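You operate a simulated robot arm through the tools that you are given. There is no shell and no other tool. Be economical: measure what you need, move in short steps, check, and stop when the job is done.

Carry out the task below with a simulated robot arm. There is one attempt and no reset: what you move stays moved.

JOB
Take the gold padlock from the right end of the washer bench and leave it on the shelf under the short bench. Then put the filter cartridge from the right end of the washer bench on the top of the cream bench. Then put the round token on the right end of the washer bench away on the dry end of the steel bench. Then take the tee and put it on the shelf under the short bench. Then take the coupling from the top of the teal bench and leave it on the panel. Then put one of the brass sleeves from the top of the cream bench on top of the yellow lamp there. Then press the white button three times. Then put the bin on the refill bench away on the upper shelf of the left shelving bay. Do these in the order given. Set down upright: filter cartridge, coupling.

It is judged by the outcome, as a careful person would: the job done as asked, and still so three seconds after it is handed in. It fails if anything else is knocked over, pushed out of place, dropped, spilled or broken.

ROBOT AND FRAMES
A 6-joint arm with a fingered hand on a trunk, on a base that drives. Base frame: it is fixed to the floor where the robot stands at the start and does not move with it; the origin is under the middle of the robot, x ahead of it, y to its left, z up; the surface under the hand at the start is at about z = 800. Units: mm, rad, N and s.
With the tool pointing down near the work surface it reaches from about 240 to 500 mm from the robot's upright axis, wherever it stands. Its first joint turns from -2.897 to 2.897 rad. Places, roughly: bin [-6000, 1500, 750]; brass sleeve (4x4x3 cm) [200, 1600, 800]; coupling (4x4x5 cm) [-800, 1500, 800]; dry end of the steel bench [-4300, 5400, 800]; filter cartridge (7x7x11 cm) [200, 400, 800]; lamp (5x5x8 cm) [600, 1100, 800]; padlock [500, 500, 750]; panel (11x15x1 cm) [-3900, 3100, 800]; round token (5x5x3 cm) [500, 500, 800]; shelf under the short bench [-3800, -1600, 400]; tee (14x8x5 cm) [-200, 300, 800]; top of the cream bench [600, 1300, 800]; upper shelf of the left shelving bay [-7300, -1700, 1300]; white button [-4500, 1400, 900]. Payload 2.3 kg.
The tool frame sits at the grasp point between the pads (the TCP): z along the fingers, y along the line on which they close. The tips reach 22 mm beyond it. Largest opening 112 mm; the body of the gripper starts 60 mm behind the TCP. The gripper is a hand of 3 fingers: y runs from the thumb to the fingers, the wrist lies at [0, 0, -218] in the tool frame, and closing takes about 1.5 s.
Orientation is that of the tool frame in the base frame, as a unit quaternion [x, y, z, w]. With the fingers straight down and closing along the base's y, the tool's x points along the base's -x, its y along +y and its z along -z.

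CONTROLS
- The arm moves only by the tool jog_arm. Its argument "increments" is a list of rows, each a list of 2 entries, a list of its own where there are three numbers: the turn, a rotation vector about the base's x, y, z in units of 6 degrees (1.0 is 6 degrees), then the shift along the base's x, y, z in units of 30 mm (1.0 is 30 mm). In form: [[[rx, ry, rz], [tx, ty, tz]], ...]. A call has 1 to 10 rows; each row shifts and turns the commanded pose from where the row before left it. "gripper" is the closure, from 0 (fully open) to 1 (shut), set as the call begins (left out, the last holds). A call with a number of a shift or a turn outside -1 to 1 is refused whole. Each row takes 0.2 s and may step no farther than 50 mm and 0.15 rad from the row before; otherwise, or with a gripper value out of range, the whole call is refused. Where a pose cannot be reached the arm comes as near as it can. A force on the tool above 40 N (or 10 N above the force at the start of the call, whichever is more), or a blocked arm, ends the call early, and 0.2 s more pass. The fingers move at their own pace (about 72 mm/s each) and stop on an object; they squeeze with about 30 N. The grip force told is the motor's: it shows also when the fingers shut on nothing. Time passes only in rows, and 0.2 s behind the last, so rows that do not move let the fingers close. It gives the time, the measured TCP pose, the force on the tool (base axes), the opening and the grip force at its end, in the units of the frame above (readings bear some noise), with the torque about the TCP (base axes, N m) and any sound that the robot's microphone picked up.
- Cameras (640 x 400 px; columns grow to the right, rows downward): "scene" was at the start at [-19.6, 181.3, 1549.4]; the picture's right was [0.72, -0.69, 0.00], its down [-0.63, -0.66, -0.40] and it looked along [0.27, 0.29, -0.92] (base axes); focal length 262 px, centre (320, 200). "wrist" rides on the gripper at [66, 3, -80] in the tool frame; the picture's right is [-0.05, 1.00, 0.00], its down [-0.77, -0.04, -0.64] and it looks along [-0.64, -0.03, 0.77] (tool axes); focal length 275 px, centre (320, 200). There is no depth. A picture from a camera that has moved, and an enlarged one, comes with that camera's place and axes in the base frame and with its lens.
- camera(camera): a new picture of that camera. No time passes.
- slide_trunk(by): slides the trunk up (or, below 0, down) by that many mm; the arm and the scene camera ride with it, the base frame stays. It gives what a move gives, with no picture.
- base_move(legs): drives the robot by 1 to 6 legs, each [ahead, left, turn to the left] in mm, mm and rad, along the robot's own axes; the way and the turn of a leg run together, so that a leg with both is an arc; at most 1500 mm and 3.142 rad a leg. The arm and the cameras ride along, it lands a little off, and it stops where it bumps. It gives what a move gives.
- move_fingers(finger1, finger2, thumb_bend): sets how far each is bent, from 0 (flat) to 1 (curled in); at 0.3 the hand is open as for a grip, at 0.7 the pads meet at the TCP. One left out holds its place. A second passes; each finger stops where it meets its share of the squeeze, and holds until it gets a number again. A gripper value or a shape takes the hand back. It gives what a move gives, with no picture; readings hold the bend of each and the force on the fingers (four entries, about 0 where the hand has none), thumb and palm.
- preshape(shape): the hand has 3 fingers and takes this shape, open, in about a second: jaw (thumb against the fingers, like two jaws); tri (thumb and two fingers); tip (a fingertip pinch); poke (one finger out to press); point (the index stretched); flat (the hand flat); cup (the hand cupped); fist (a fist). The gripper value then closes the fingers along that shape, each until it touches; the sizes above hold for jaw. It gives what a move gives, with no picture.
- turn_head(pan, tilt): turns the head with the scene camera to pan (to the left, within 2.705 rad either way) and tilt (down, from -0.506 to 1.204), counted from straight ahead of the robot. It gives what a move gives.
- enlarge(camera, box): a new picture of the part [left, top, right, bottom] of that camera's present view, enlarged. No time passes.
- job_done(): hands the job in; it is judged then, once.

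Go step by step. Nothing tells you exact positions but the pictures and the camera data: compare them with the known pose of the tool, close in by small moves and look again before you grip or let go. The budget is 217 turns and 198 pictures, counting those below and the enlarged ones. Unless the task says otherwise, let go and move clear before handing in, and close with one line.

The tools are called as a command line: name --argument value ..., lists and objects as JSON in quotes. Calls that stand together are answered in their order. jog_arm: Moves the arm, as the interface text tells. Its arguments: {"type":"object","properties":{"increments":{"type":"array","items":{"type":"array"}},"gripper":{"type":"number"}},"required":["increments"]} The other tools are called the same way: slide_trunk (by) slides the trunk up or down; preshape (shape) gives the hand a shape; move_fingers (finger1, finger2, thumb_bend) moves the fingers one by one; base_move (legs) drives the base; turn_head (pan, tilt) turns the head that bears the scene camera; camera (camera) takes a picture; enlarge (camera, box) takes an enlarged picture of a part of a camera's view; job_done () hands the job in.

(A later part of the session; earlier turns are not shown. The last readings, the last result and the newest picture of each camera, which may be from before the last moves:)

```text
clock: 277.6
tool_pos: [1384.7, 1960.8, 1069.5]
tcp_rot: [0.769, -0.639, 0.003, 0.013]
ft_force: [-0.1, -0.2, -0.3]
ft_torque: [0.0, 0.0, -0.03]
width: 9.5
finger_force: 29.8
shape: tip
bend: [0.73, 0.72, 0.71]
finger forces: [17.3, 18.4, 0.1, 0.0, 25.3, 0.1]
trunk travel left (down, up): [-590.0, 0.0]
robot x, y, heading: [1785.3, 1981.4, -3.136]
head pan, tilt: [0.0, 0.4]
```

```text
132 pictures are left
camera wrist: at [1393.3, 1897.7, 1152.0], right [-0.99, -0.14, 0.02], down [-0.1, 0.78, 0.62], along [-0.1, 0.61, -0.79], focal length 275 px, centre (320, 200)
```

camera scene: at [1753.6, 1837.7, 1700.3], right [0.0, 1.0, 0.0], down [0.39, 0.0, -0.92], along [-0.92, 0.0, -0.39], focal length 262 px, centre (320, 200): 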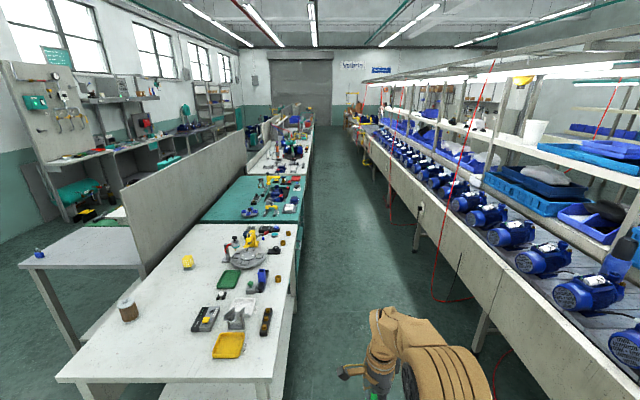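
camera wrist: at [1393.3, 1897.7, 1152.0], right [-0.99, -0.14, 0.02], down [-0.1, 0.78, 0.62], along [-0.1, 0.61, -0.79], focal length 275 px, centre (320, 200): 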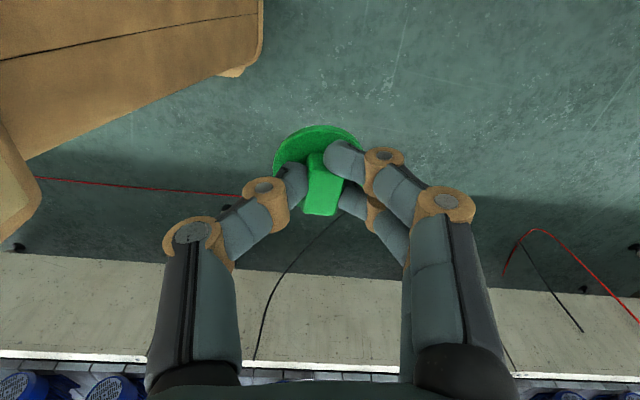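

It has turned a little but is held. Driving on along the aisle.

base_move --legs '[[0, -210, 0], [1500, 0, 0], [1500, 0, 0], [1500, 0, 0]]'

turn_head --pan -0.3 --tilt 0.3

camera --camera "scene"

```text
clock: 300.4
tool_pos: [-3132.2, 2020.5, 1068.8]
tcp_rot: [0.786, -0.618, 0.005, 0.013]
ft_force: [-1.2, 0.0, -0.4]
ft_torque: [0.02, -0.03, 0.0]
width: 9.4
finger_force: 30.1
shape: tip
bend: [0.73, 0.72, 0.71]
finger forces: [16.3, 18.3, 0.1, 0.1, 25.3, 0.0]
trunk travel left (down, up): [-590.0, 0.0]
robot x, y, heading: [-2737.1, 2060.0, -3.083]
head pan, tilt: [0.0, 0.4]
```

```text
clock: 301.2
tool_pos: [-3133.1, 2019.9, 1070.0]
tcp_rot: [0.786, -0.618, 0.004, 0.013]
ft_force: [0.3, -0.5, -0.2]
ft_torque: [-0.02, 0.01, -0.02]
width: 9.3
finger_force: 30.4
shape: tip
bend: [0.73, 0.72, 0.71]
finger forces: [16.3, 18.2, 0.0, 0.0, 25.4, 0.1]
trunk travel left (down, up): [-590.0, 0.0]
robot x, y, heading: [-2729.6, 2063.1, -3.084]
head pan, tilt: [-0.3, 0.3]
```

```text
131 pictures are left
camera scene: at [-2754.9, 1946.0, 1709.4], right [0.24, 0.97, 0.0], down [0.29, -0.07, -0.96], along [-0.93, 0.23, -0.3], focal length 262 px, centre (320, 200)
```

scene: 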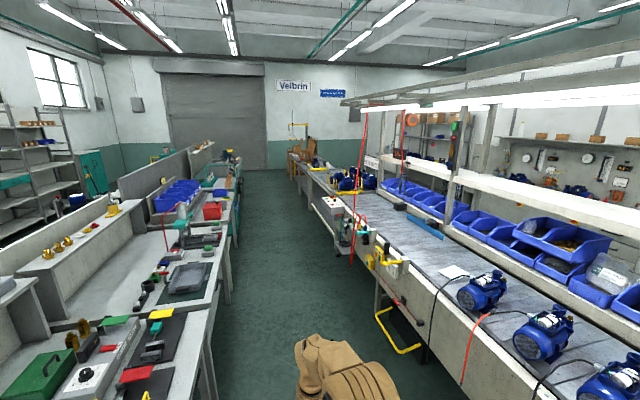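

The line continues further left. I'll correct my heading and drive on, then look for its end and what lies behind it.

base_move --legs '[[0, 0, -0.058], [0, -130, 0], [1500, 0, 0], [1200, 0, 0]]'

turn_head --pan -0.5 --tilt 0.3

camera --camera "scene"

turn_head --pan -1.7 --tilt 0.3

camera --camera "scene"

```text
clock: 315.5
tool_pos: [-5798.9, 2275.6, 1069.8]
tcp_rot: [0.752, -0.659, 0.003, 0.014]
ft_force: [0.0, 0.0, -0.1]
ft_torque: [0.03, 0.0, 0.0]
width: 9.6
finger_force: 30.0
shape: tip
bend: [0.73, 0.72, 0.71]
finger forces: [15.8, 18.2, 0.0, 0.0, 25.4, 0.0]
trunk travel left (down, up): [-590.0, 0.0]
robot x, y, heading: [-5395.8, 2272.4, 3.089]
head pan, tilt: [-0.3, 0.3]
```

```text
clock: 316.2
tool_pos: [-5798.5, 2274.3, 1069.6]
tcp_rot: [0.752, -0.659, 0.004, 0.014]
ft_force: [1.1, -0.8, -1.2]
ft_torque: [-0.01, -0.02, -0.01]
width: 9.8
finger_force: 29.6
shape: tip
bend: [0.73, 0.72, 0.71]
finger forces: [15.8, 18.2, 0.0, 0.0, 25.5, 0.1]
trunk travel left (down, up): [-590.0, 0.0]
robot x, y, heading: [-5394.1, 2276.3, 3.092]
head pan, tilt: [-0.499, 0.3]
```

```text
130 pictures are left
camera scene: at [-5423.0, 2176.1, 1709.5], right [0.52, 0.85, 0.0], down [0.25, -0.15, -0.96], along [-0.81, 0.5, -0.3], focal length 262 px, centre (320, 200)
```

scene: 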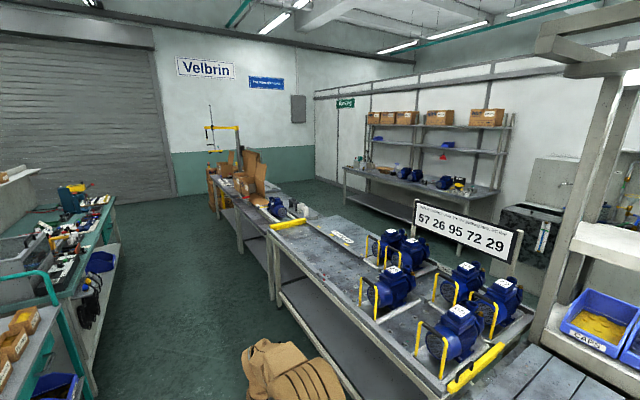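

```text
clock: 317.6
tool_pos: [-5797.8, 2274.3, 1070.7]
tcp_rot: [0.751, -0.66, 0.003, 0.014]
ft_force: [-1.7, 0.1, -0.1]
ft_torque: [0.02, 0.02, 0.02]
width: 9.0
finger_force: 29.8
shape: tip
bend: [0.73, 0.72, 0.71]
finger forces: [15.8, 18.2, 0.0, 0.0, 25.4, 0.0]
trunk travel left (down, up): [-590.0, 0.0]
robot x, y, heading: [-5397.7, 2272.7, 3.087]
head pan, tilt: [-1.7, 0.3]
```

```text
129 pictures are left
camera scene: at [-5326.7, 2219.2, 1709.5], right [0.98, -0.18, 0.0], down [-0.05, -0.29, -0.96], along [0.17, 0.94, -0.3], focal length 262 px, centre (320, 200)
```

scene: 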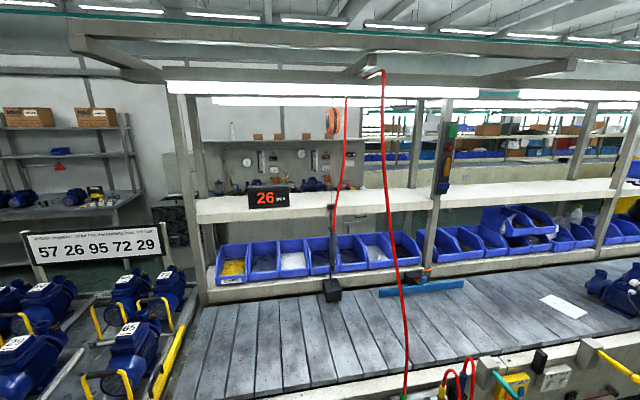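

The packing bench extends far left; the steel bench with the gauges is behind the line. I'll go round the left end (about x -10200).

base_move --legs '[[0, 0, 0.053], [0, 60, 0], [1500, 0, 0], [1500, 0, 0], [1500, 0, 0]]'

turn_head --pan -0.8 --tilt 0.3

camera --camera "scene"

```text
clock: 340.1
tool_pos: [-10300.4, 2047.9, 1070.0]
tcp_rot: [0.782, -0.623, 0.003, 0.013]
ft_force: [0.9, 0.4, 0.3]
ft_torque: [-0.03, 0.0, -0.05]
width: 9.5
finger_force: 29.3
shape: tip
bend: [0.73, 0.72, 0.71]
finger forces: [14.9, 18.1, 0.0, 0.0, 25.5, 0.0]
trunk travel left (down, up): [-590.0, 0.0]
robot x, y, heading: [-9897.3, 2087.0, -3.098]
head pan, tilt: [-1.7, 0.3]
```

```text
clock: 341.3
tool_pos: [-10300.5, 2046.7, 1070.0]
tcp_rot: [0.782, -0.624, 0.004, 0.014]
ft_force: [0.0, 0.8, 0.4]
ft_torque: [0.01, -0.02, 0.0]
width: 9.3
finger_force: 29.7
shape: tip
bend: [0.73, 0.72, 0.71]
finger forces: [15.0, 18.0, 0.1, 0.0, 25.5, 0.0]
trunk travel left (down, up): [-590.0, 0.0]
robot x, y, heading: [-9898.1, 2082.4, -3.096]
head pan, tilt: [-0.799, 0.3]
```

```text
128 pictures are left
camera scene: at [-9901.7, 2007.6, 1709.5], right [0.69, 0.73, 0.0], down [0.21, -0.2, -0.96], along [-0.69, 0.66, -0.3], focal length 262 px, centre (320, 200)
```

scene: 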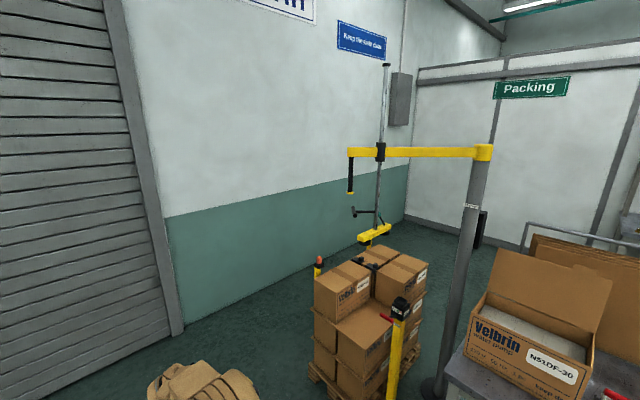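

There's about 950 mm between the pallet (x ≈ -11000) and the wall (x ≈ -11950). I'll turn to face +y here, strafe left, then go through the gap.

base_move --legs '[[0, 0, -1.615], [0, 1500, 0]]'

turn_head --pan -0.1 --tilt 0.4

camera --camera "scene"

```text
clock: 352.8
tool_pos: [-11449.6, 2470.7, 1070.3]
tcp_rot: [-0.097, 0.995, 0.007, -0.012]
ft_force: [-0.3, -0.7, -0.7]
ft_torque: [-0.01, 0.0, -0.02]
width: 9.4
finger_force: 29.8
shape: tip
bend: [0.73, 0.72, 0.71]
finger forces: [14.9, 17.6, 0.1, 0.0, 25.0, 0.0]
trunk travel left (down, up): [-590.0, 0.0]
robot x, y, heading: [-11425.2, 2073.3, 1.579]
head pan, tilt: [-0.799, 0.3]
```

```text
clock: 353.8
tool_pos: [-11449.1, 2471.7, 1069.4]
tcp_rot: [-0.097, 0.995, 0.007, -0.012]
ft_force: [-0.4, 0.3, 0.0]
ft_torque: [-0.01, 0.03, 0.03]
width: 9.2
finger_force: 30.1
shape: tip
bend: [0.73, 0.72, 0.71]
finger forces: [14.9, 17.7, 0.1, 0.1, 25.1, 0.1]
trunk travel left (down, up): [-590.0, 0.0]
robot x, y, heading: [-11423.3, 2069.0, 1.582]
head pan, tilt: [-0.099, 0.4]
```

```text
127 pictures are left
camera scene: at [-11557.9, 2098.7, 1700.2], right [1.0, -0.09, 0.0], down [-0.04, -0.39, -0.92], along [0.08, 0.92, -0.39], focal length 262 px, centre (320, 200)
```

scene: 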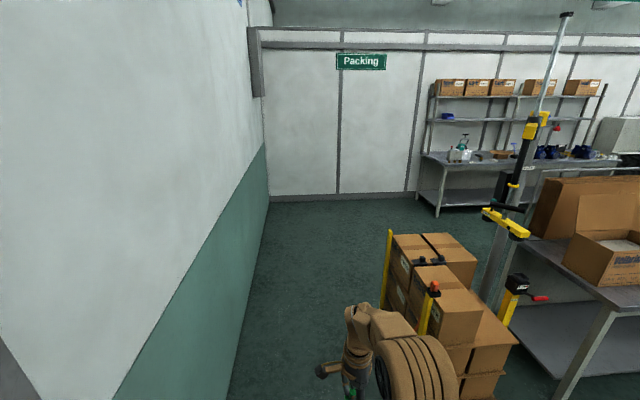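

The gap is clear. Driving through and looking right along the back aisle.

base_move --legs '[[1500, 0, 0], [700, 0, 0], [0, 0, -1.58]]'

turn_head --pan 0.0 --tilt 0.3

camera --camera "scene"

```text
clock: 368.6
tool_pos: [-10999.8, 4276.9, 1070.2]
tcp_rot: [0.658, 0.753, 0.014, -0.003]
ft_force: [0.9, -0.8, -1.0]
ft_torque: [0.04, 0.0, -0.02]
width: 8.9
finger_force: 30.2
shape: tip
bend: [0.73, 0.72, 0.71]
finger forces: [14.8, 17.4, 0.0, 0.0, 24.7, 0.0]
trunk travel left (down, up): [-590.0, 0.0]
robot x, y, heading: [-11398.2, 4276.9, -0.055]
head pan, tilt: [-0.099, 0.4]
```

```text
clock: 369.3
tool_pos: [-10999.7, 4276.5, 1069.9]
tcp_rot: [0.658, 0.753, 0.013, -0.003]
ft_force: [-1.2, 0.0, -0.3]
ft_torque: [0.0, -0.01, -0.01]
width: 9.0
finger_force: 30.3
shape: tip
bend: [0.73, 0.72, 0.71]
finger forces: [14.7, 17.4, 0.0, 0.0, 24.8, 0.0]
trunk travel left (down, up): [-590.0, 0.0]
robot x, y, heading: [-11401.0, 4276.2, -0.049]
head pan, tilt: [0.0, 0.3]
```

```text
126 pictures are left
camera scene: at [-11361.9, 4414.5, 1709.4], right [-0.05, -1.0, 0.0], down [-0.3, 0.01, -0.96], along [0.95, -0.05, -0.3], focal length 262 px, centre (320, 200)
```

scene: 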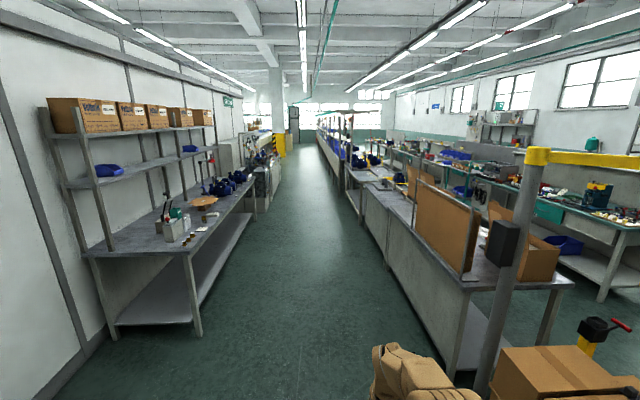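

A wide back aisle at y ≈ 4400. Driving along it toward the steel bench.

base_move --legs '[[0, 80, 0.05], [1500, 0, 0], [1500, 0, 0], [1500, 0, 0], [1200, 0, 0]]'

turn_head --pan 0.6 --tilt 0.45

camera --camera "scene"

```text
clock: 397.3
tool_pos: [-5252.4, 4350.2, 1070.1]
tcp_rot: [0.637, 0.771, 0.013, -0.003]
ft_force: [-0.3, -0.1, 0.3]
ft_torque: [0.0, -0.01, -0.03]
width: 9.1
finger_force: 30.0
shape: tip
bend: [0.73, 0.72, 0.71]
finger forces: [14.1, 17.4, 0.0, 0.0, 24.6, 0.0]
trunk travel left (down, up): [-590.0, 0.0]
robot x, y, heading: [-5654.7, 4331.3, 0.004]
head pan, tilt: [0.0, 0.3]
```

```text
clock: 398.3
tool_pos: [-5251.7, 4349.7, 1069.8]
tcp_rot: [0.638, 0.77, 0.013, -0.003]
ft_force: [0.4, -0.2, -0.4]
ft_torque: [-0.01, -0.03, 0.03]
width: 9.1
finger_force: 29.8
shape: tip
bend: [0.73, 0.72, 0.71]
finger forces: [14.1, 17.4, 0.0, 0.1, 24.6, 0.0]
trunk travel left (down, up): [-590.0, 0.0]
robot x, y, heading: [-5653.9, 4329.7, 0.001]
head pan, tilt: [0.6, 0.45]
```

```text
125 pictures are left
camera scene: at [-5639.1, 4519.7, 1695.5], right [0.57, -0.82, 0.0], down [-0.36, -0.25, -0.9], along [0.74, 0.51, -0.44], focal length 262 px, centre (320, 200)
```

scene: 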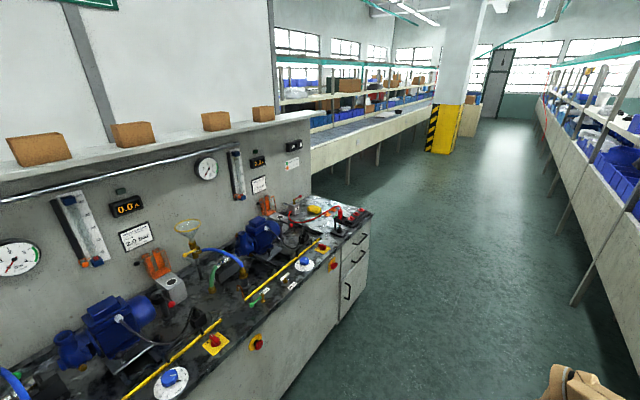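

The dry end is the light part at the right end of the gauge bench. Let me zoom in on it.

enlarge --camera "scene" --box '[220, 170, 400, 300]'

```text
3.08 times, centred on (310, 235) of scene
camera zoom: at [-5639.1, 4519.7, 1695.5], right [0.57, -0.82, 0.0], down [-0.36, -0.25, -0.9], along [0.74, 0.51, -0.44], focal length 806 px, centre (351, 92)
```

zoom: 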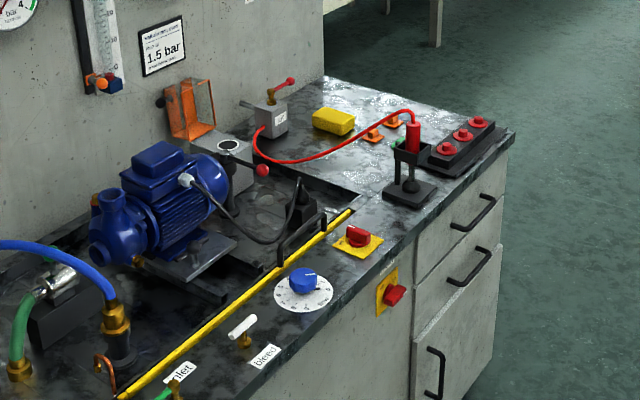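

I'll drive beside the dry end, swing the arm to the left, and look down on it.

base_move --legs '[[1330, 0, 0]]'

jog_arm --increments '[[[0, 0, 0.9], [-0.103, 0.995, 0]], [[0, 0, 0.9], [-0.196, 0.981, 0]], [[0, 0, 0.9], [-0.287, 0.958, 0]], [[0, 0, 0.9], [-0.376, 0.927, 0]], [[0, 0, 0.9], [-0.462, 0.887, 0]], [[0, 0, 0.9], [-0.543, 0.84, 0]], [[0, 0, 0.9], [-0.62, 0.785, 0]], [[0, 0, 0.9], [-0.691, 0.723, 0]], [[0, 0, 0.9], [-0.756, 0.655, 0]], [[0, 0, 0.9], [-0.814, 0.581, 0]]]'

jog_arm --increments '[[[0, 0, 0.9], [-0.865, 0.502, 0]], [[0, 0, 0.9], [-0.909, 0.418, 0]], [[0, 0, 0.9], [-0.944, 0.331, 0]], [[0, 0, 0.9], [-0.971, 0.24, 0]], [[0, 0, 0.9], [-0.989, 0.148, 0]], [[0, 0, 0.9], [-0.999, 0.054, 0]]]'

turn_head --pan 1.4 --tilt 0.7

camera --camera "scene"

camera --camera "wrist"

```text
clock: 405.0
tool_pos: [-3916.9, 4343.7, 1069.9]
tcp_rot: [0.642, 0.767, 0.013, -0.004]
ft_force: [-0.6, -0.1, 0.2]
ft_torque: [0.01, 0.03, 0.02]
width: 9.0
finger_force: 29.8
shape: tip
bend: [0.73, 0.72, 0.71]
finger forces: [13.9, 17.3, 0.1, 0.1, 24.7, 0.0]
trunk travel left (down, up): [-590.0, 0.0]
robot x, y, heading: [-4315.8, 4325.7, -0.008]
head pan, tilt: [0.6, 0.45]
```

```text
clock: 407.2
tool_pos: [-4065.3, 4595.7, 1071.0]
tcp_rot: [0.224, 0.975, 0.01, -0.01]
ft_force: [0.4, 0.1, -0.4]
ft_torque: [-0.03, 0.01, 0.0]
width: 9.2
finger_force: 30.9
shape: tip
bend: [0.73, 0.72, 0.71]
finger forces: [15.1, 18.1, 0.0, 0.0, 24.3, 0.0]
trunk travel left (down, up): [-590.0, 0.0]
robot x, y, heading: [-4316.7, 4332.4, -0.007]
head pan, tilt: [0.6, 0.45]
```

```text
clock: 408.6
tool_pos: [-4235.1, 4645.1, 1068.8]
tcp_rot: [-0.057, 0.998, 0.007, -0.011]
ft_force: [-0.7, -0.4, -0.3]
ft_torque: [-0.02, -0.01, 0.02]
width: 8.7
finger_force: 29.6
shape: tip
bend: [0.73, 0.72, 0.71]
finger forces: [15.9, 18.4, 0.0, 0.0, 24.1, 0.1]
trunk travel left (down, up): [-590.0, 0.0]
robot x, y, heading: [-4318.9, 4328.1, -0.008]
head pan, tilt: [0.6, 0.45]
```

```text
clock: 409.7
tool_pos: [-4233.6, 4643.9, 1067.8]
tcp_rot: [-0.055, 0.998, 0.007, -0.012]
ft_force: [-0.2, 0.4, -0.6]
ft_torque: [0.02, -0.01, 0.0]
width: 8.9
finger_force: 30.3
shape: tip
bend: [0.73, 0.72, 0.71]
finger forces: [15.7, 18.5, 0.0, 0.0, 24.0, 0.0]
trunk travel left (down, up): [-590.0, 0.0]
robot x, y, heading: [-4322.5, 4333.5, -0.007]
head pan, tilt: [1.4, 0.7]
```

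```text
123 pictures are left
camera scene: at [-4363.7, 4550.6, 1673.3], right [0.98, -0.18, 0.0], down [-0.12, -0.63, -0.77], along [0.14, 0.75, -0.64], focal length 262 px, centre (320, 200)
```

scene: 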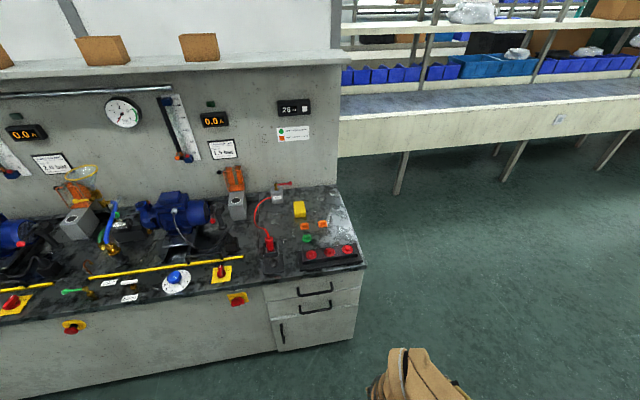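

```text
122 pictures are left
camera wrist: at [-4298.1, 4639.9, 1150.1], right [-0.07, 1.0, 0.02], down [0.79, 0.04, 0.62], along [0.62, 0.05, -0.79], focal length 275 px, centre (320, 200)
```

wrist: 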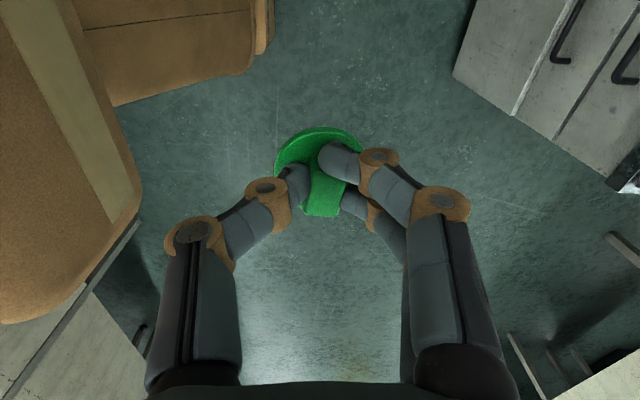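

enlarge --camera "scene" --box '[230, 170, 370, 280]'

```text
3.64 times, centred on (300, 225) of scene
camera zoom: at [-4363.7, 4550.6, 1673.3], right [0.98, -0.18, 0.0], down [-0.12, -0.63, -0.77], along [0.14, 0.75, -0.64], focal length 952 px, centre (393, 109)
```

zoom: 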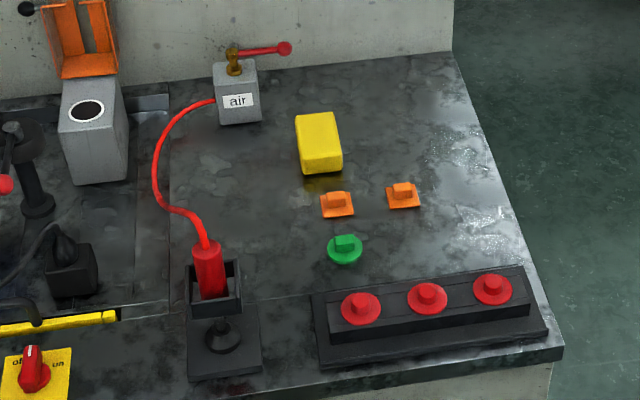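

Other tokens sit on the dry end; there's a free spot near (-4355, 5340) beside the green one. I'll move in close and lower the trunk.

base_move --legs '[[-112, 0, 0.007], [0, 540, 0]]'

slide_trunk --by -90

camera --camera "scene"

```text
clock: 413.7
tool_pos: [-4352.6, 5195.7, 1069.3]
tcp_rot: [-0.063, 0.998, 0.007, -0.012]
ft_force: [-0.3, 0.0, 0.0]
ft_torque: [-0.02, -0.01, -0.01]
width: 8.7
finger_force: 30.2
shape: tip
bend: [0.73, 0.72, 0.71]
finger forces: [15.7, 18.5, 0.1, 0.0, 24.2, 0.0]
trunk travel left (down, up): [-590.0, 0.0]
robot x, y, heading: [-4430.9, 4876.5, 0.007]
head pan, tilt: [1.4, 0.7]
```

```text
clock: 414.9
tool_pos: [-4351.0, 5195.5, 978.2]
tcp_rot: [-0.063, 0.998, 0.007, -0.012]
ft_force: [0.0, 0.1, 0.6]
ft_torque: [0.02, 0.01, 0.02]
width: 8.6
finger_force: 29.8
shape: tip
bend: [0.73, 0.72, 0.71]
finger forces: [15.6, 18.4, 0.0, 0.0, 24.2, 0.0]
trunk travel left (down, up): [-500.0, 90.0]
robot x, y, heading: [-4438.5, 4874.0, 0.005]
head pan, tilt: [1.4, 0.7]
```

```text
120 pictures are left
camera scene: at [-4481.3, 5099.4, 1583.3], right [0.99, -0.16, 0.0], down [-0.11, -0.64, -0.76], along [0.13, 0.75, -0.64], focal length 262 px, centre (320, 200)
```

scene: 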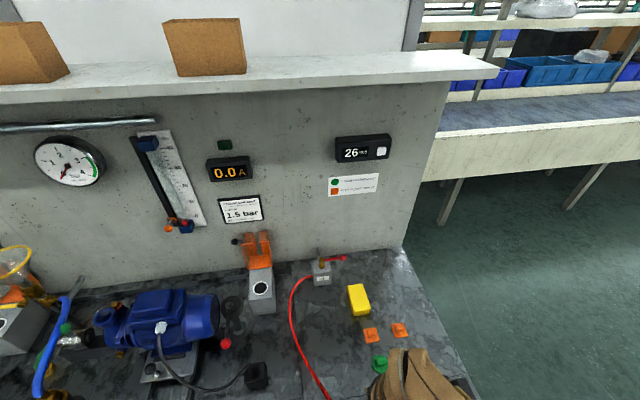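

There's a little sign with a green circle and orange square; I'll read it.

enlarge --camera "scene" --box '[310, 160, 400, 210]'

jog_arm --increments '[[[0, 0, 0], [0, 0.8, 0]], [[0, 0, 0], [0, 0.8, 0]], [[0, 0, 0], [0, 0.8, 0]], [[0, 0, 0], [0, 0.8, -0.5]], [[0, 0, 0], [0, 0.8, -0.5]], [[0, 0, 0], [-0.1, 0.8, -0.5]], [[0, 0, 0], [0, 0, 0]]]'

camera --camera "wrist"

turn_head --pan 1.4 --tilt 1.1

camera --camera "scene"

```text
7.11 times, centred on (355, 185) of scene
camera zoom: at [-4481.3, 5099.4, 1583.3], right [0.99, -0.16, 0.0], down [-0.11, -0.64, -0.76], along [0.13, 0.75, -0.64], focal length 1862 px, centre (71, 307)
```

zoom: 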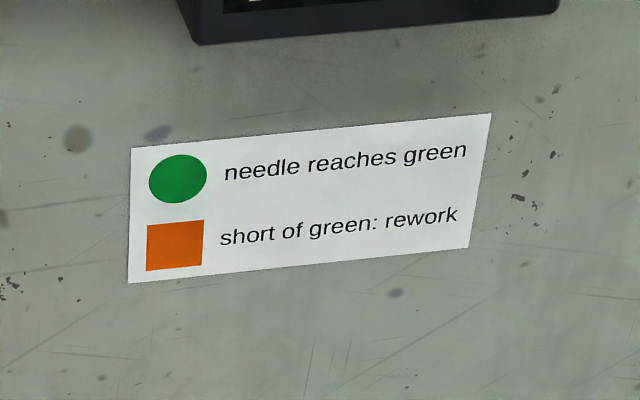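

```text
clock: 416.5
tool_pos: [-4356.8, 5322.8, 934.2]
tcp_rot: [-0.063, 0.998, 0.007, -0.012]
ft_force: [0.1, 0.2, 0.0]
ft_torque: [0.02, 0.01, -0.02]
width: 8.9
finger_force: 30.4
shape: tip
bend: [0.73, 0.72, 0.71]
finger forces: [13.4, 18.0, 0.0, 0.1, 24.1, 0.0]
out of reach, approached as far as the arm can: row 6
trunk travel left (down, up): [-500.0, 90.0]
robot x, y, heading: [-4433.3, 4874.5, 0.007]
head pan, tilt: [1.4, 0.7]
```

```text
118 pictures are left
camera wrist: at [-4421.3, 5318.3, 1015.6], right [-0.08, 1.0, 0.01], down [0.78, 0.05, 0.62], along [0.61, 0.06, -0.79], focal length 275 px, centre (320, 200)
```

wrist: 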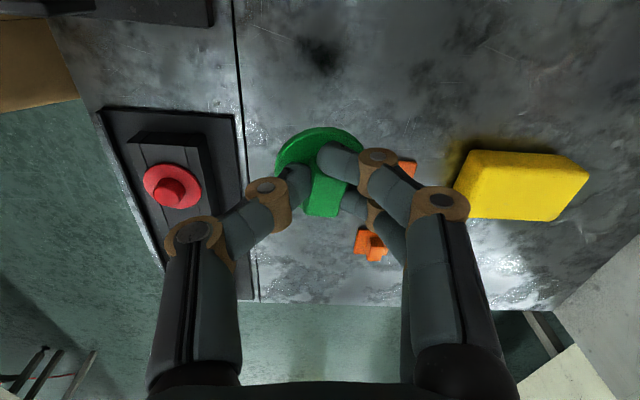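

```text
clock: 417.4
tool_pos: [-4355.7, 5322.8, 933.0]
tcp_rot: [-0.062, 0.998, 0.007, -0.012]
ft_force: [-1.1, 0.3, -0.2]
ft_torque: [-0.02, 0.02, 0.01]
width: 8.8
finger_force: 30.3
shape: tip
bend: [0.73, 0.72, 0.71]
finger forces: [13.4, 17.9, 0.1, 0.1, 24.1, 0.0]
trunk travel left (down, up): [-500.0, 90.0]
robot x, y, heading: [-4432.5, 4873.5, 0.011]
head pan, tilt: [1.4, 1.1]
```

```text
117 pictures are left
camera scene: at [-4484.9, 5078.2, 1553.4], right [0.99, -0.16, 0.0], down [-0.15, -0.88, -0.45], along [0.07, 0.45, -0.89], focal length 262 px, centre (320, 200)
```

scene: 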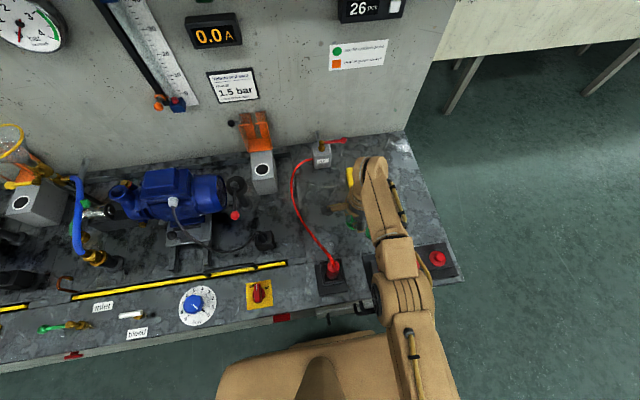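

The spot below is clear. I'll lower the token there, slightly away from the rack.

jog_arm --increments '[[[0, 0, 0], [-0.3, 0.2, -1]], [[0, 0, 0], [0, 0.1, -1]], [[0, 0, 0], [0, 0, -0.8]], [[0, 0, 0], [0, 0, -0.3]], [[0, 0, 0], [0, 0, 0]]]'

camera --camera "wrist"

```text
clock: 418.6
tool_pos: [-4369.7, 5316.3, 842.0]
tcp_rot: [-0.063, 0.998, 0.008, -0.012]
ft_force: [0.1, -0.8, 0.8]
ft_torque: [-0.04, 0.02, 0.0]
width: 8.7
finger_force: 29.6
shape: tip
bend: [0.73, 0.71, 0.71]
finger forces: [10.5, 17.7, 0.1, 0.0, 24.3, 0.1]
out of reach, approached as far as the arm can: row 1, 2, 3
trunk travel left (down, up): [-500.0, 90.0]
robot x, y, heading: [-4433.1, 4877.9, 0.003]
head pan, tilt: [1.4, 1.1]
```

```text
116 pictures are left
camera wrist: at [-4434.7, 5311.1, 924.0], right [-0.08, 1.0, 0.02], down [0.78, 0.05, 0.62], along [0.61, 0.06, -0.79], focal length 275 px, centre (320, 200)
```

wrist: 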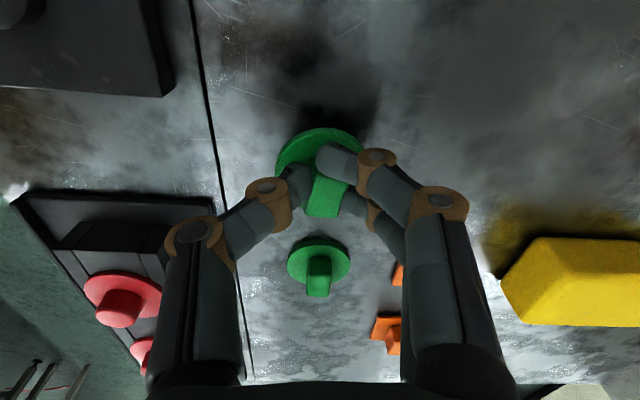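

jog_arm --increments '[[[0, 0, 0], [0, -0.05, -0.2]], [[0, 0, 0], [0, -0.05, -0.1]], [[0, 0, 0], [0, 0, -0.1]], [[0, 0, 0], [0, 0, -0.05]], [[0, 0, 0], [0, 0, 0]]]'

```text
clock: 419.8
tool_pos: [-4368.4, 5314.1, 830.3]
tcp_rot: [-0.063, 0.998, 0.006, -0.012]
ft_force: [-0.2, 0.0, -0.3]
ft_torque: [0.03, -0.03, 0.03]
width: 8.4
finger_force: 30.0
shape: tip
bend: [0.73, 0.71, 0.71]
finger forces: [10.5, 17.8, 0.0, 0.0, 24.3, 0.1]
out of reach, approached as far as the arm can: row 4
trunk travel left (down, up): [-500.0, 90.0]
robot x, y, heading: [-4431.6, 4880.3, 0.009]
head pan, tilt: [1.4, 1.1]
```

No contact yet; lowering a few mm with the trunk.

slide_trunk --by -4

enlarge --camera "wrist" --box '[240, 90, 400, 220]'

```text
clock: 420.3
tool_pos: [-4369.6, 5312.1, 827.8]
tcp_rot: [-0.064, 0.998, 0.008, -0.012]
ft_force: [-1.3, -1.4, 9.2]
ft_torque: [0.17, -0.1, 0.0]
width: 9.1
finger_force: 30.1
shape: tip
bend: [0.73, 0.72, 0.71]
finger forces: [11.1, 19.4, 0.1, 0.0, 27.7, 0.1]
trunk travel left (down, up): [-496.0, 94.0]
robot x, y, heading: [-4433.2, 4880.6, 0.006]
head pan, tilt: [1.4, 1.1]
```

```text
3.08 times, centred on (320, 155) of wrist
camera zoom: at [-4434.4, 5307.7, 909.7], right [-0.08, 1.0, 0.02], down [0.78, 0.05, 0.62], along [0.61, 0.06, -0.79], focal length 847 px, centre (320, 338)
```

zoom: 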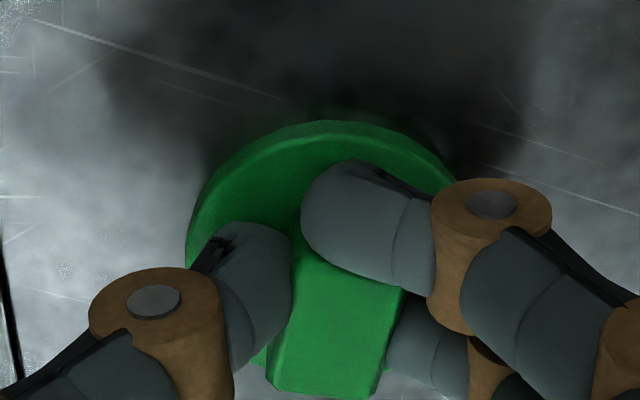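

Contact made (9 N). Opening partly and rising straight up.

jog_arm --gripper 0.55 --increments '[[[0, 0, 0], [0, 0, 0]], [[0, 0, 0], [0, 0, 0]], [[0, 0, 0], [0, 0, 0]], [[0, 0, 0], [0, 0, 0]], [[0, 0, 0], [0, 0, 0]]]'

jog_arm --increments '[[[0, 0, 0], [0, 0, 0.4]], [[0, 0, 0], [0, 0, 1]], [[0, 0, 0], [0, -0.3, 1]], [[0, 0, 0], [0, -0.7, 1]], [[0, 0, 0], [0, -0.9, 1]]]'

camera --camera "wrist"

```text
clock: 421.5
tool_pos: [-4368.7, 5313.3, 826.3]
tcp_rot: [-0.064, 0.998, 0.007, -0.012]
ft_force: [-0.3, -0.2, -0.4]
ft_torque: [-0.01, -0.03, 0.01]
width: 50.0
finger_force: 0.0
shape: tip
bend: [0.73, 0.73, 0.7]
finger forces: [0.1, 0.0, 0.0, 0.0, 0.1, 0.0]
trunk travel left (down, up): [-496.0, 94.0]
robot x, y, heading: [-4433.6, 4872.6, 0.012]
head pan, tilt: [1.4, 1.1]
```

```text
clock: 422.7
tool_pos: [-4368.7, 5255.1, 959.5]
tcp_rot: [-0.062, 0.998, 0.009, -0.012]
ft_force: [-0.2, 0.6, -0.4]
ft_torque: [-0.04, -0.03, -0.01]
width: 49.9
finger_force: 0.1
shape: tip
bend: [0.73, 0.73, 0.7]
finger forces: [0.0, 0.0, 0.0, 0.0, 0.1, 0.0]
trunk travel left (down, up): [-496.0, 94.0]
robot x, y, heading: [-4431.0, 4875.9, 0.009]
head pan, tilt: [1.4, 1.1]
```

```text
114 pictures are left
camera wrist: at [-4433.5, 5250.4, 1041.6], right [-0.08, 1.0, 0.02], down [0.78, 0.05, 0.62], along [0.61, 0.06, -0.79], focal length 275 px, centre (320, 200)
```

wrist: 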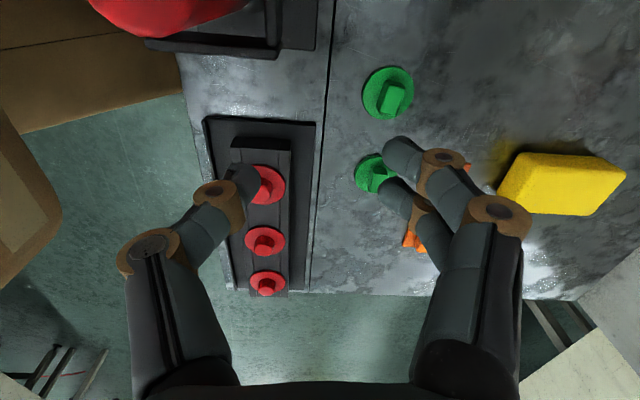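

The token is set on the dry end beside the others. Next the tee: I'll back along the aisle the way I came.

slide_trunk --by 94

base_move --legs '[[0, -500, 0], [-1500, 0, 0], [-1500, 0, 0], [-1500, 0, 0]]'

```text
clock: 424.0
tool_pos: [-4368.8, 5256.6, 1052.9]
tcp_rot: [-0.062, 0.998, 0.008, -0.011]
ft_force: [0.4, -0.2, -0.2]
ft_torque: [0.03, 0.05, -0.01]
width: 49.9
finger_force: 0.1
shape: tip
bend: [0.73, 0.73, 0.7]
finger forces: [0.0, 0.1, 0.0, 0.1, 0.0, 0.0]
trunk travel left (down, up): [-590.0, 0.0]
robot x, y, heading: [-4434.5, 4876.7, 0.003]
head pan, tilt: [1.4, 1.1]
```

```text
clock: 448.2
tool_pos: [-8874.1, 4937.4, 1053.2]
tcp_rot: [-0.03, 0.999, 0.007, -0.011]
ft_force: [0.3, 0.1, -0.3]
ft_torque: [-0.02, 0.0, -0.02]
width: 50.1
finger_force: 0.0
shape: tip
bend: [0.73, 0.73, 0.7]
finger forces: [0.1, 0.0, 0.1, 0.0, 0.1, 0.0]
trunk travel left (down, up): [-590.0, 0.0]
robot x, y, heading: [-8965.6, 4564.9, -0.051]
head pan, tilt: [1.4, 1.1]
```

base_move --legs '[[0, -220, 0.051], [-1500, 0, 0], [-960, 0, 0], [0, 0, -1.571]]'

turn_head --pan 0.0 --tilt 0.4

camera --camera "scene"

```text
clock: 465.4
tool_pos: [-11050.4, 4298.1, 1052.8]
tcp_rot: [0.669, 0.743, 0.013, -0.004]
ft_force: [0.1, -0.5, 0.2]
ft_torque: [0.01, -0.01, 0.01]
width: 49.6
finger_force: 0.0
shape: tip
bend: [0.73, 0.73, 0.7]
finger forces: [0.1, 0.0, 0.0, 0.0, 0.0, 0.0]
trunk travel left (down, up): [-590.0, 0.0]
robot x, y, heading: [-11431.8, 4373.7, -1.584]
head pan, tilt: [1.4, 1.1]
```

```text
clock: 466.9
tool_pos: [-11051.2, 4298.4, 1052.9]
tcp_rot: [0.669, 0.743, 0.013, -0.003]
ft_force: [-0.1, 0.1, 0.1]
ft_torque: [0.0, 0.0, 0.0]
width: 50.1
finger_force: 0.0
shape: tip
bend: [0.73, 0.73, 0.7]
finger forces: [0.0, 0.1, 0.1, 0.1, 0.0, 0.0]
trunk travel left (down, up): [-590.0, 0.0]
robot x, y, heading: [-11430.4, 4369.7, -1.584]
head pan, tilt: [0.0, 0.4]
```

```text
113 pictures are left
camera scene: at [-11288.2, 4335.6, 1700.2], right [-1.0, 0.02, 0.0], down [0.01, 0.39, -0.92], along [-0.01, -0.92, -0.39], focal length 262 px, centre (320, 200)
```

scene: 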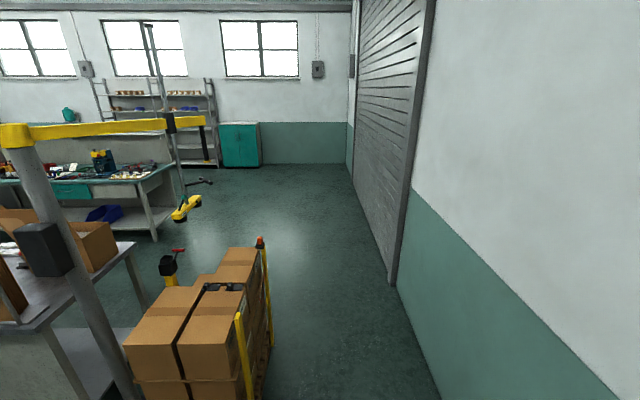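

base_move --legs '[[0, -70, 0.013], [1500, 0, 0], [1500, 0, 0], [1500, 0, 0], [480, 0, 0], [0, 0, 1.571]]'

camera --camera "scene"

```text
clock: 495.1
tool_pos: [-11409.5, -191.0, 1052.7]
tcp_rot: [-0.07, 0.997, 0.007, -0.011]
ft_force: [0.7, -0.4, -0.3]
ft_torque: [0.01, -0.02, -0.08]
width: 50.0
finger_force: 0.0
shape: tip
bend: [0.73, 0.73, 0.7]
finger forces: [0.1, 0.0, 0.1, 0.0, 0.1, 0.0]
trunk travel left (down, up): [-590.0, 0.0]
robot x, y, heading: [-11468.1, -570.3, 0.025]
head pan, tilt: [0.0, 0.4]
```

```text
112 pictures are left
camera scene: at [-11440.4, -431.8, 1700.2], right [0.02, -1.0, 0.0], down [-0.39, -0.01, -0.92], along [0.92, 0.02, -0.39], focal length 262 px, centre (320, 200)
```

scene: 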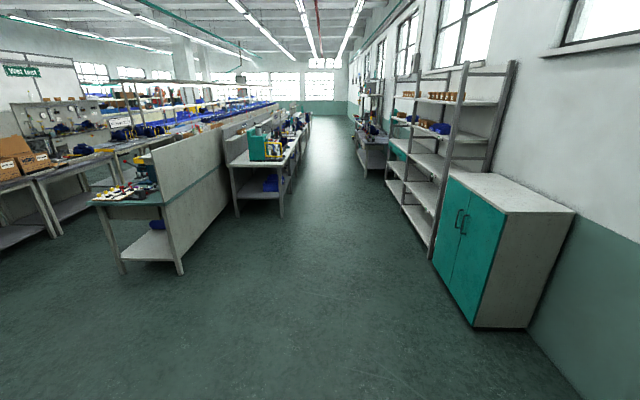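

The front aisle is clear. Driving along it back to the washer bench.

base_move --legs '[[0, -70, -0.025], [1500, 0, 0], [1500, 0, 0], [1500, 0, 0]]'

```text
clock: 517.3
tool_pos: [-6892.9, -272.6, 1052.5]
tcp_rot: [-0.058, 0.998, 0.007, -0.011]
ft_force: [0.2, 0.5, -0.4]
ft_torque: [0.03, -0.03, 0.02]
width: 49.8
finger_force: 0.0
shape: tip
bend: [0.73, 0.73, 0.7]
finger forces: [0.0, 0.0, 0.0, 0.1, 0.0, 0.0]
trunk travel left (down, up): [-590.0, 0.0]
robot x, y, heading: [-6964.7, -653.8, -0.002]
head pan, tilt: [0.0, 0.4]
```

base_move --legs '[[1500, 0, 0], [1500, 0, 0], [1500, 0, 0], [1500, 0, 0]]'

turn_head --pan 1.1 --tilt 0.8

camera --camera "scene"

```text
clock: 545.8
tool_pos: [-903.1, -361.7, 1053.4]
tcp_rot: [-0.055, 0.998, 0.007, -0.012]
ft_force: [-0.5, -0.9, 0.4]
ft_torque: [-0.01, -0.02, -0.01]
width: 50.1
finger_force: 0.0
shape: tip
bend: [0.73, 0.73, 0.7]
finger forces: [0.0, 0.1, 0.0, 0.1, 0.1, 0.0]
trunk travel left (down, up): [-590.0, 0.0]
robot x, y, heading: [-976.0, -743.1, -0.011]
head pan, tilt: [0.0, 0.4]
```

```text
clock: 547.1
tool_pos: [-904.1, -362.2, 1054.1]
tcp_rot: [-0.056, 0.998, 0.007, -0.011]
ft_force: [-0.6, 0.4, -0.3]
ft_torque: [0.01, 0.02, 0.01]
width: 50.1
finger_force: 0.1
shape: tip
bend: [0.73, 0.73, 0.7]
finger forces: [0.1, 0.0, 0.1, 0.0, 0.0, 0.0]
trunk travel left (down, up): [-590.0, 0.0]
robot x, y, heading: [-976.8, -740.3, -0.009]
head pan, tilt: [1.1, 0.799]
```

```text
111 pictures are left
camera scene: at [-996.6, -529.2, 1665.1], right [0.89, -0.46, 0.0], down [-0.33, -0.64, -0.7], along [0.32, 0.62, -0.72], focal length 262 px, centre (320, 200)
```

scene: 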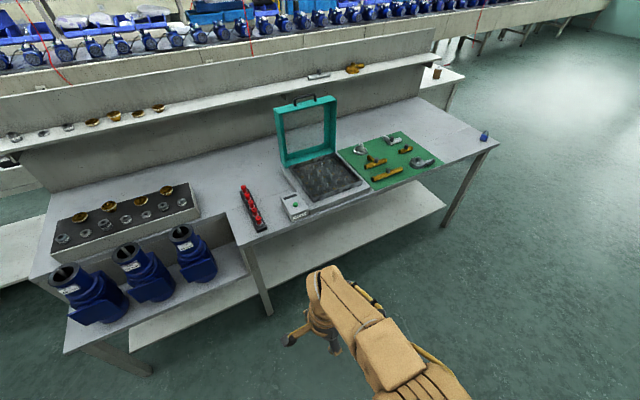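

I'll come alongside the green mat with the arm over the tee, keeping right of the teal lid.

base_move --legs '[[0, 0, 0.01], [661, 0, 0], [0, 670, 0]]'

camera --camera "wrist"

camera --camera "scene"

```text
clock: 554.3
tool_pos: [-244.5, 296.5, 1051.7]
tcp_rot: [-0.054, 0.998, 0.007, -0.013]
ft_force: [-0.7, -0.3, 0.3]
ft_torque: [-0.02, 0.0, 0.0]
width: 49.9
finger_force: 0.1
shape: tip
bend: [0.73, 0.73, 0.7]
finger forces: [0.0, 0.1, 0.1, 0.0, 0.0, 0.0]
trunk travel left (down, up): [-590.0, 0.0]
robot x, y, heading: [-317.2, -84.1, -0.013]
head pan, tilt: [1.1, 0.799]
```

```text
110 pictures are left
camera wrist: at [-309.8, 292.1, 1134.9], right [-0.06, 1.0, 0.01], down [0.79, 0.04, 0.62], along [0.62, 0.05, -0.79], focal length 275 px, centre (320, 200)
```

wrist: 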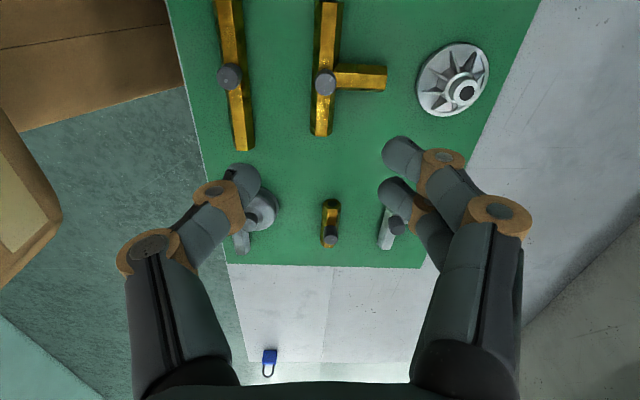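

```text
109 pictures are left
camera scene: at [-338.4, 129.3, 1665.0], right [0.89, -0.47, 0.0], down [-0.33, -0.63, -0.7], along [0.32, 0.62, -0.72], focal length 262 px, centre (320, 200)
```

scene: 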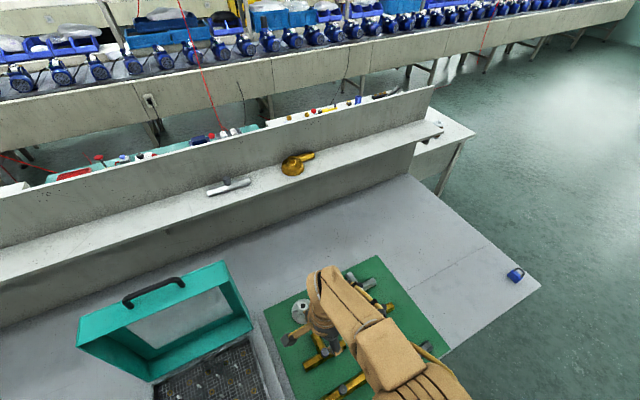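

The tee's bar lies along x centred near (-232, 305), its stub ends at y ≈ 373. I'll grip it across its 80 mm from stub end to bar, opening to about 98 mm to stay off the silver flange.

jog_arm --gripper 0.12 --increments '[[[0, 0, 0.3], [0.15, 0.6, -1]], [[0, 0, 0], [0.15, 0.55, -1]], [[0, 0, 0], [0, 0, -1]], [[0, 0, 0], [0, 0, -1]], [[0, 0, 0], [0, 0, -1]], [[0, 0, 0], [0, 0, 0]], [[0, 0, 0], [0, 0, 0]]]'

camera --camera "wrist"

```text
clock: 555.9
tool_pos: [-234.9, 330.9, 903.0]
tcp_rot: [-0.07, 0.997, 0.008, -0.012]
ft_force: [0.0, -0.4, 0.0]
ft_torque: [0.01, -0.01, 0.02]
width: 98.5
finger_force: 0.0
shape: tip
bend: [0.51, 0.51, 0.46]
finger forces: [0.1, 0.0, 0.0, 0.1, 0.0, 0.0]
trunk travel left (down, up): [-590.0, 0.0]
robot x, y, heading: [-319.5, -83.4, -0.015]
head pan, tilt: [1.1, 0.799]
```

```text
108 pictures are left
camera wrist: at [-300.6, 323.9, 984.4], right [-0.09, 1.0, 0.01], down [0.78, 0.06, 0.62], along [0.61, 0.07, -0.79], focal length 275 px, centre (320, 200)
```

wrist: 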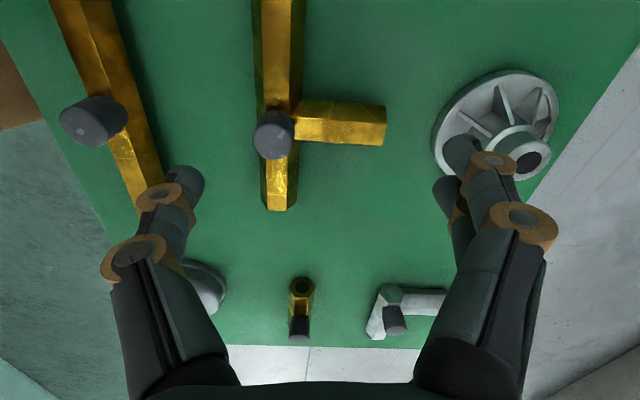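

Spans y 294–375 with its axis at x -234; flange is clear. Straightening the yaw and descending.

jog_arm --increments '[[[0, 0, -0.7], [0.03, 0.13, -0.5]], [[0, 0, -0.6], [0, 0, -0.7]], [[0, 0, 0], [0, 0, -0.7]], [[0, 0, 0], [0, 0, -0.6]], [[0, 0, 0], [0, 0, 0]]]'

camera --camera "wrist"

```text
clock: 557.1
tool_pos: [-235.0, 325.3, 841.0]
tcp_rot: [-0.001, 1.0, 0.007, -0.011]
ft_force: [-0.6, -0.1, 0.1]
ft_torque: [0.02, -0.02, -0.01]
width: 98.0
finger_force: 0.1
shape: tip
bend: [0.51, 0.51, 0.46]
finger forces: [0.1, 0.1, 0.0, 0.0, 0.0, 0.0]
out of reach, approached as far as the arm can: row 3, 4
trunk travel left (down, up): [-590.0, 0.0]
robot x, y, heading: [-315.0, -84.3, -0.012]
head pan, tilt: [1.1, 0.799]
```

```text
107 pictures are left
camera wrist: at [-301.0, 327.5, 923.0], right [0.04, 1.0, 0.02], down [0.79, -0.04, 0.62], along [0.62, -0.02, -0.79], focal length 275 px, centre (320, 200)
```

wrist: 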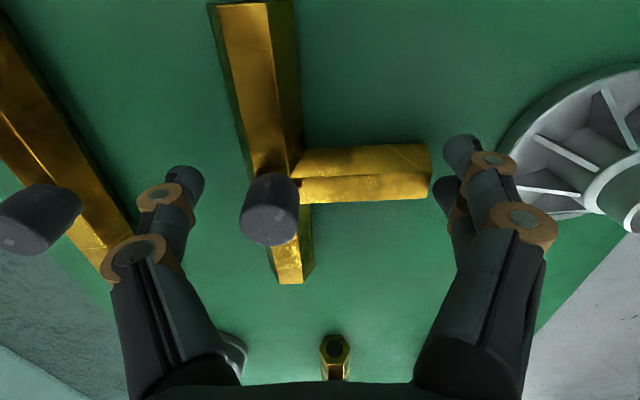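

The raised trunk limits low reach. I'll rise, lower the trunk, and come down again.

jog_arm --increments '[[[0, 0, 0], [0, 0, 0.7]], [[0, 0, 0], [0, 0, 1]], [[0, 0, 0], [0, 0, 1]], [[0, 0, 0], [0, 0, 1]]]'

slide_trunk --by -90

jog_arm --increments '[[[0, 0, 0], [0.03, 0.33, 0]], [[0, 0, 0], [0, 0, 0]]]'

camera --camera "wrist"

```text
clock: 558.1
tool_pos: [-233.8, 325.7, 953.4]
tcp_rot: [-0.001, 1.0, 0.008, -0.011]
ft_force: [-0.2, -0.7, 0.1]
ft_torque: [0.03, 0.02, 0.01]
width: 98.5
finger_force: 0.1
shape: tip
bend: [0.51, 0.51, 0.46]
finger forces: [0.0, 0.0, 0.0, 0.0, 0.1, 0.0]
trunk travel left (down, up): [-590.0, 0.0]
robot x, y, heading: [-316.8, -79.4, -0.014]
head pan, tilt: [1.1, 0.799]
```

```text
clock: 559.3
tool_pos: [-234.3, 325.3, 861.4]
tcp_rot: [-0.002, 1.0, 0.008, -0.012]
ft_force: [0.2, 0.3, 0.1]
ft_torque: [0.05, 0.02, -0.02]
width: 98.4
finger_force: 0.1
shape: tip
bend: [0.51, 0.51, 0.46]
finger forces: [0.0, 0.1, 0.0, 0.0, 0.0, 0.1]
trunk travel left (down, up): [-500.0, 90.0]
robot x, y, heading: [-316.8, -81.5, -0.012]
head pan, tilt: [1.1, 0.799]
```

```text
clock: 559.9
tool_pos: [-234.3, 335.2, 863.1]
tcp_rot: [-0.002, 1.0, 0.008, -0.012]
ft_force: [0.5, -0.1, -0.9]
ft_torque: [0.01, 0.0, -0.02]
width: 98.2
finger_force: 0.1
shape: tip
bend: [0.51, 0.51, 0.46]
finger forces: [0.0, 0.1, 0.0, 0.0, 0.0, 0.0]
trunk travel left (down, up): [-500.0, 90.0]
robot x, y, heading: [-317.0, -81.7, -0.009]
head pan, tilt: [1.1, 0.799]
```

```text
106 pictures are left
camera wrist: at [-299.8, 338.2, 945.4], right [0.04, 1.0, 0.02], down [0.79, -0.04, 0.62], along [0.62, -0.02, -0.79], focal length 275 px, centre (320, 200)
```

wrist: 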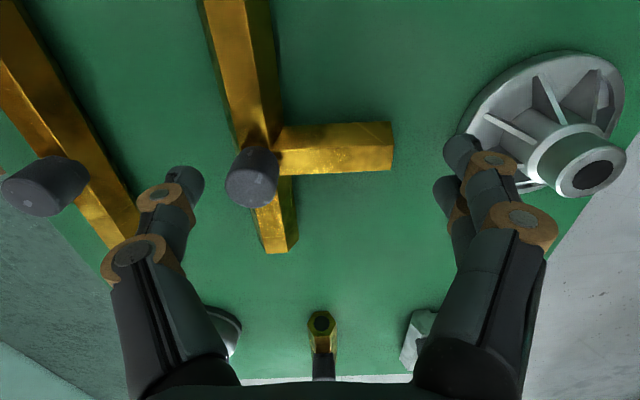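

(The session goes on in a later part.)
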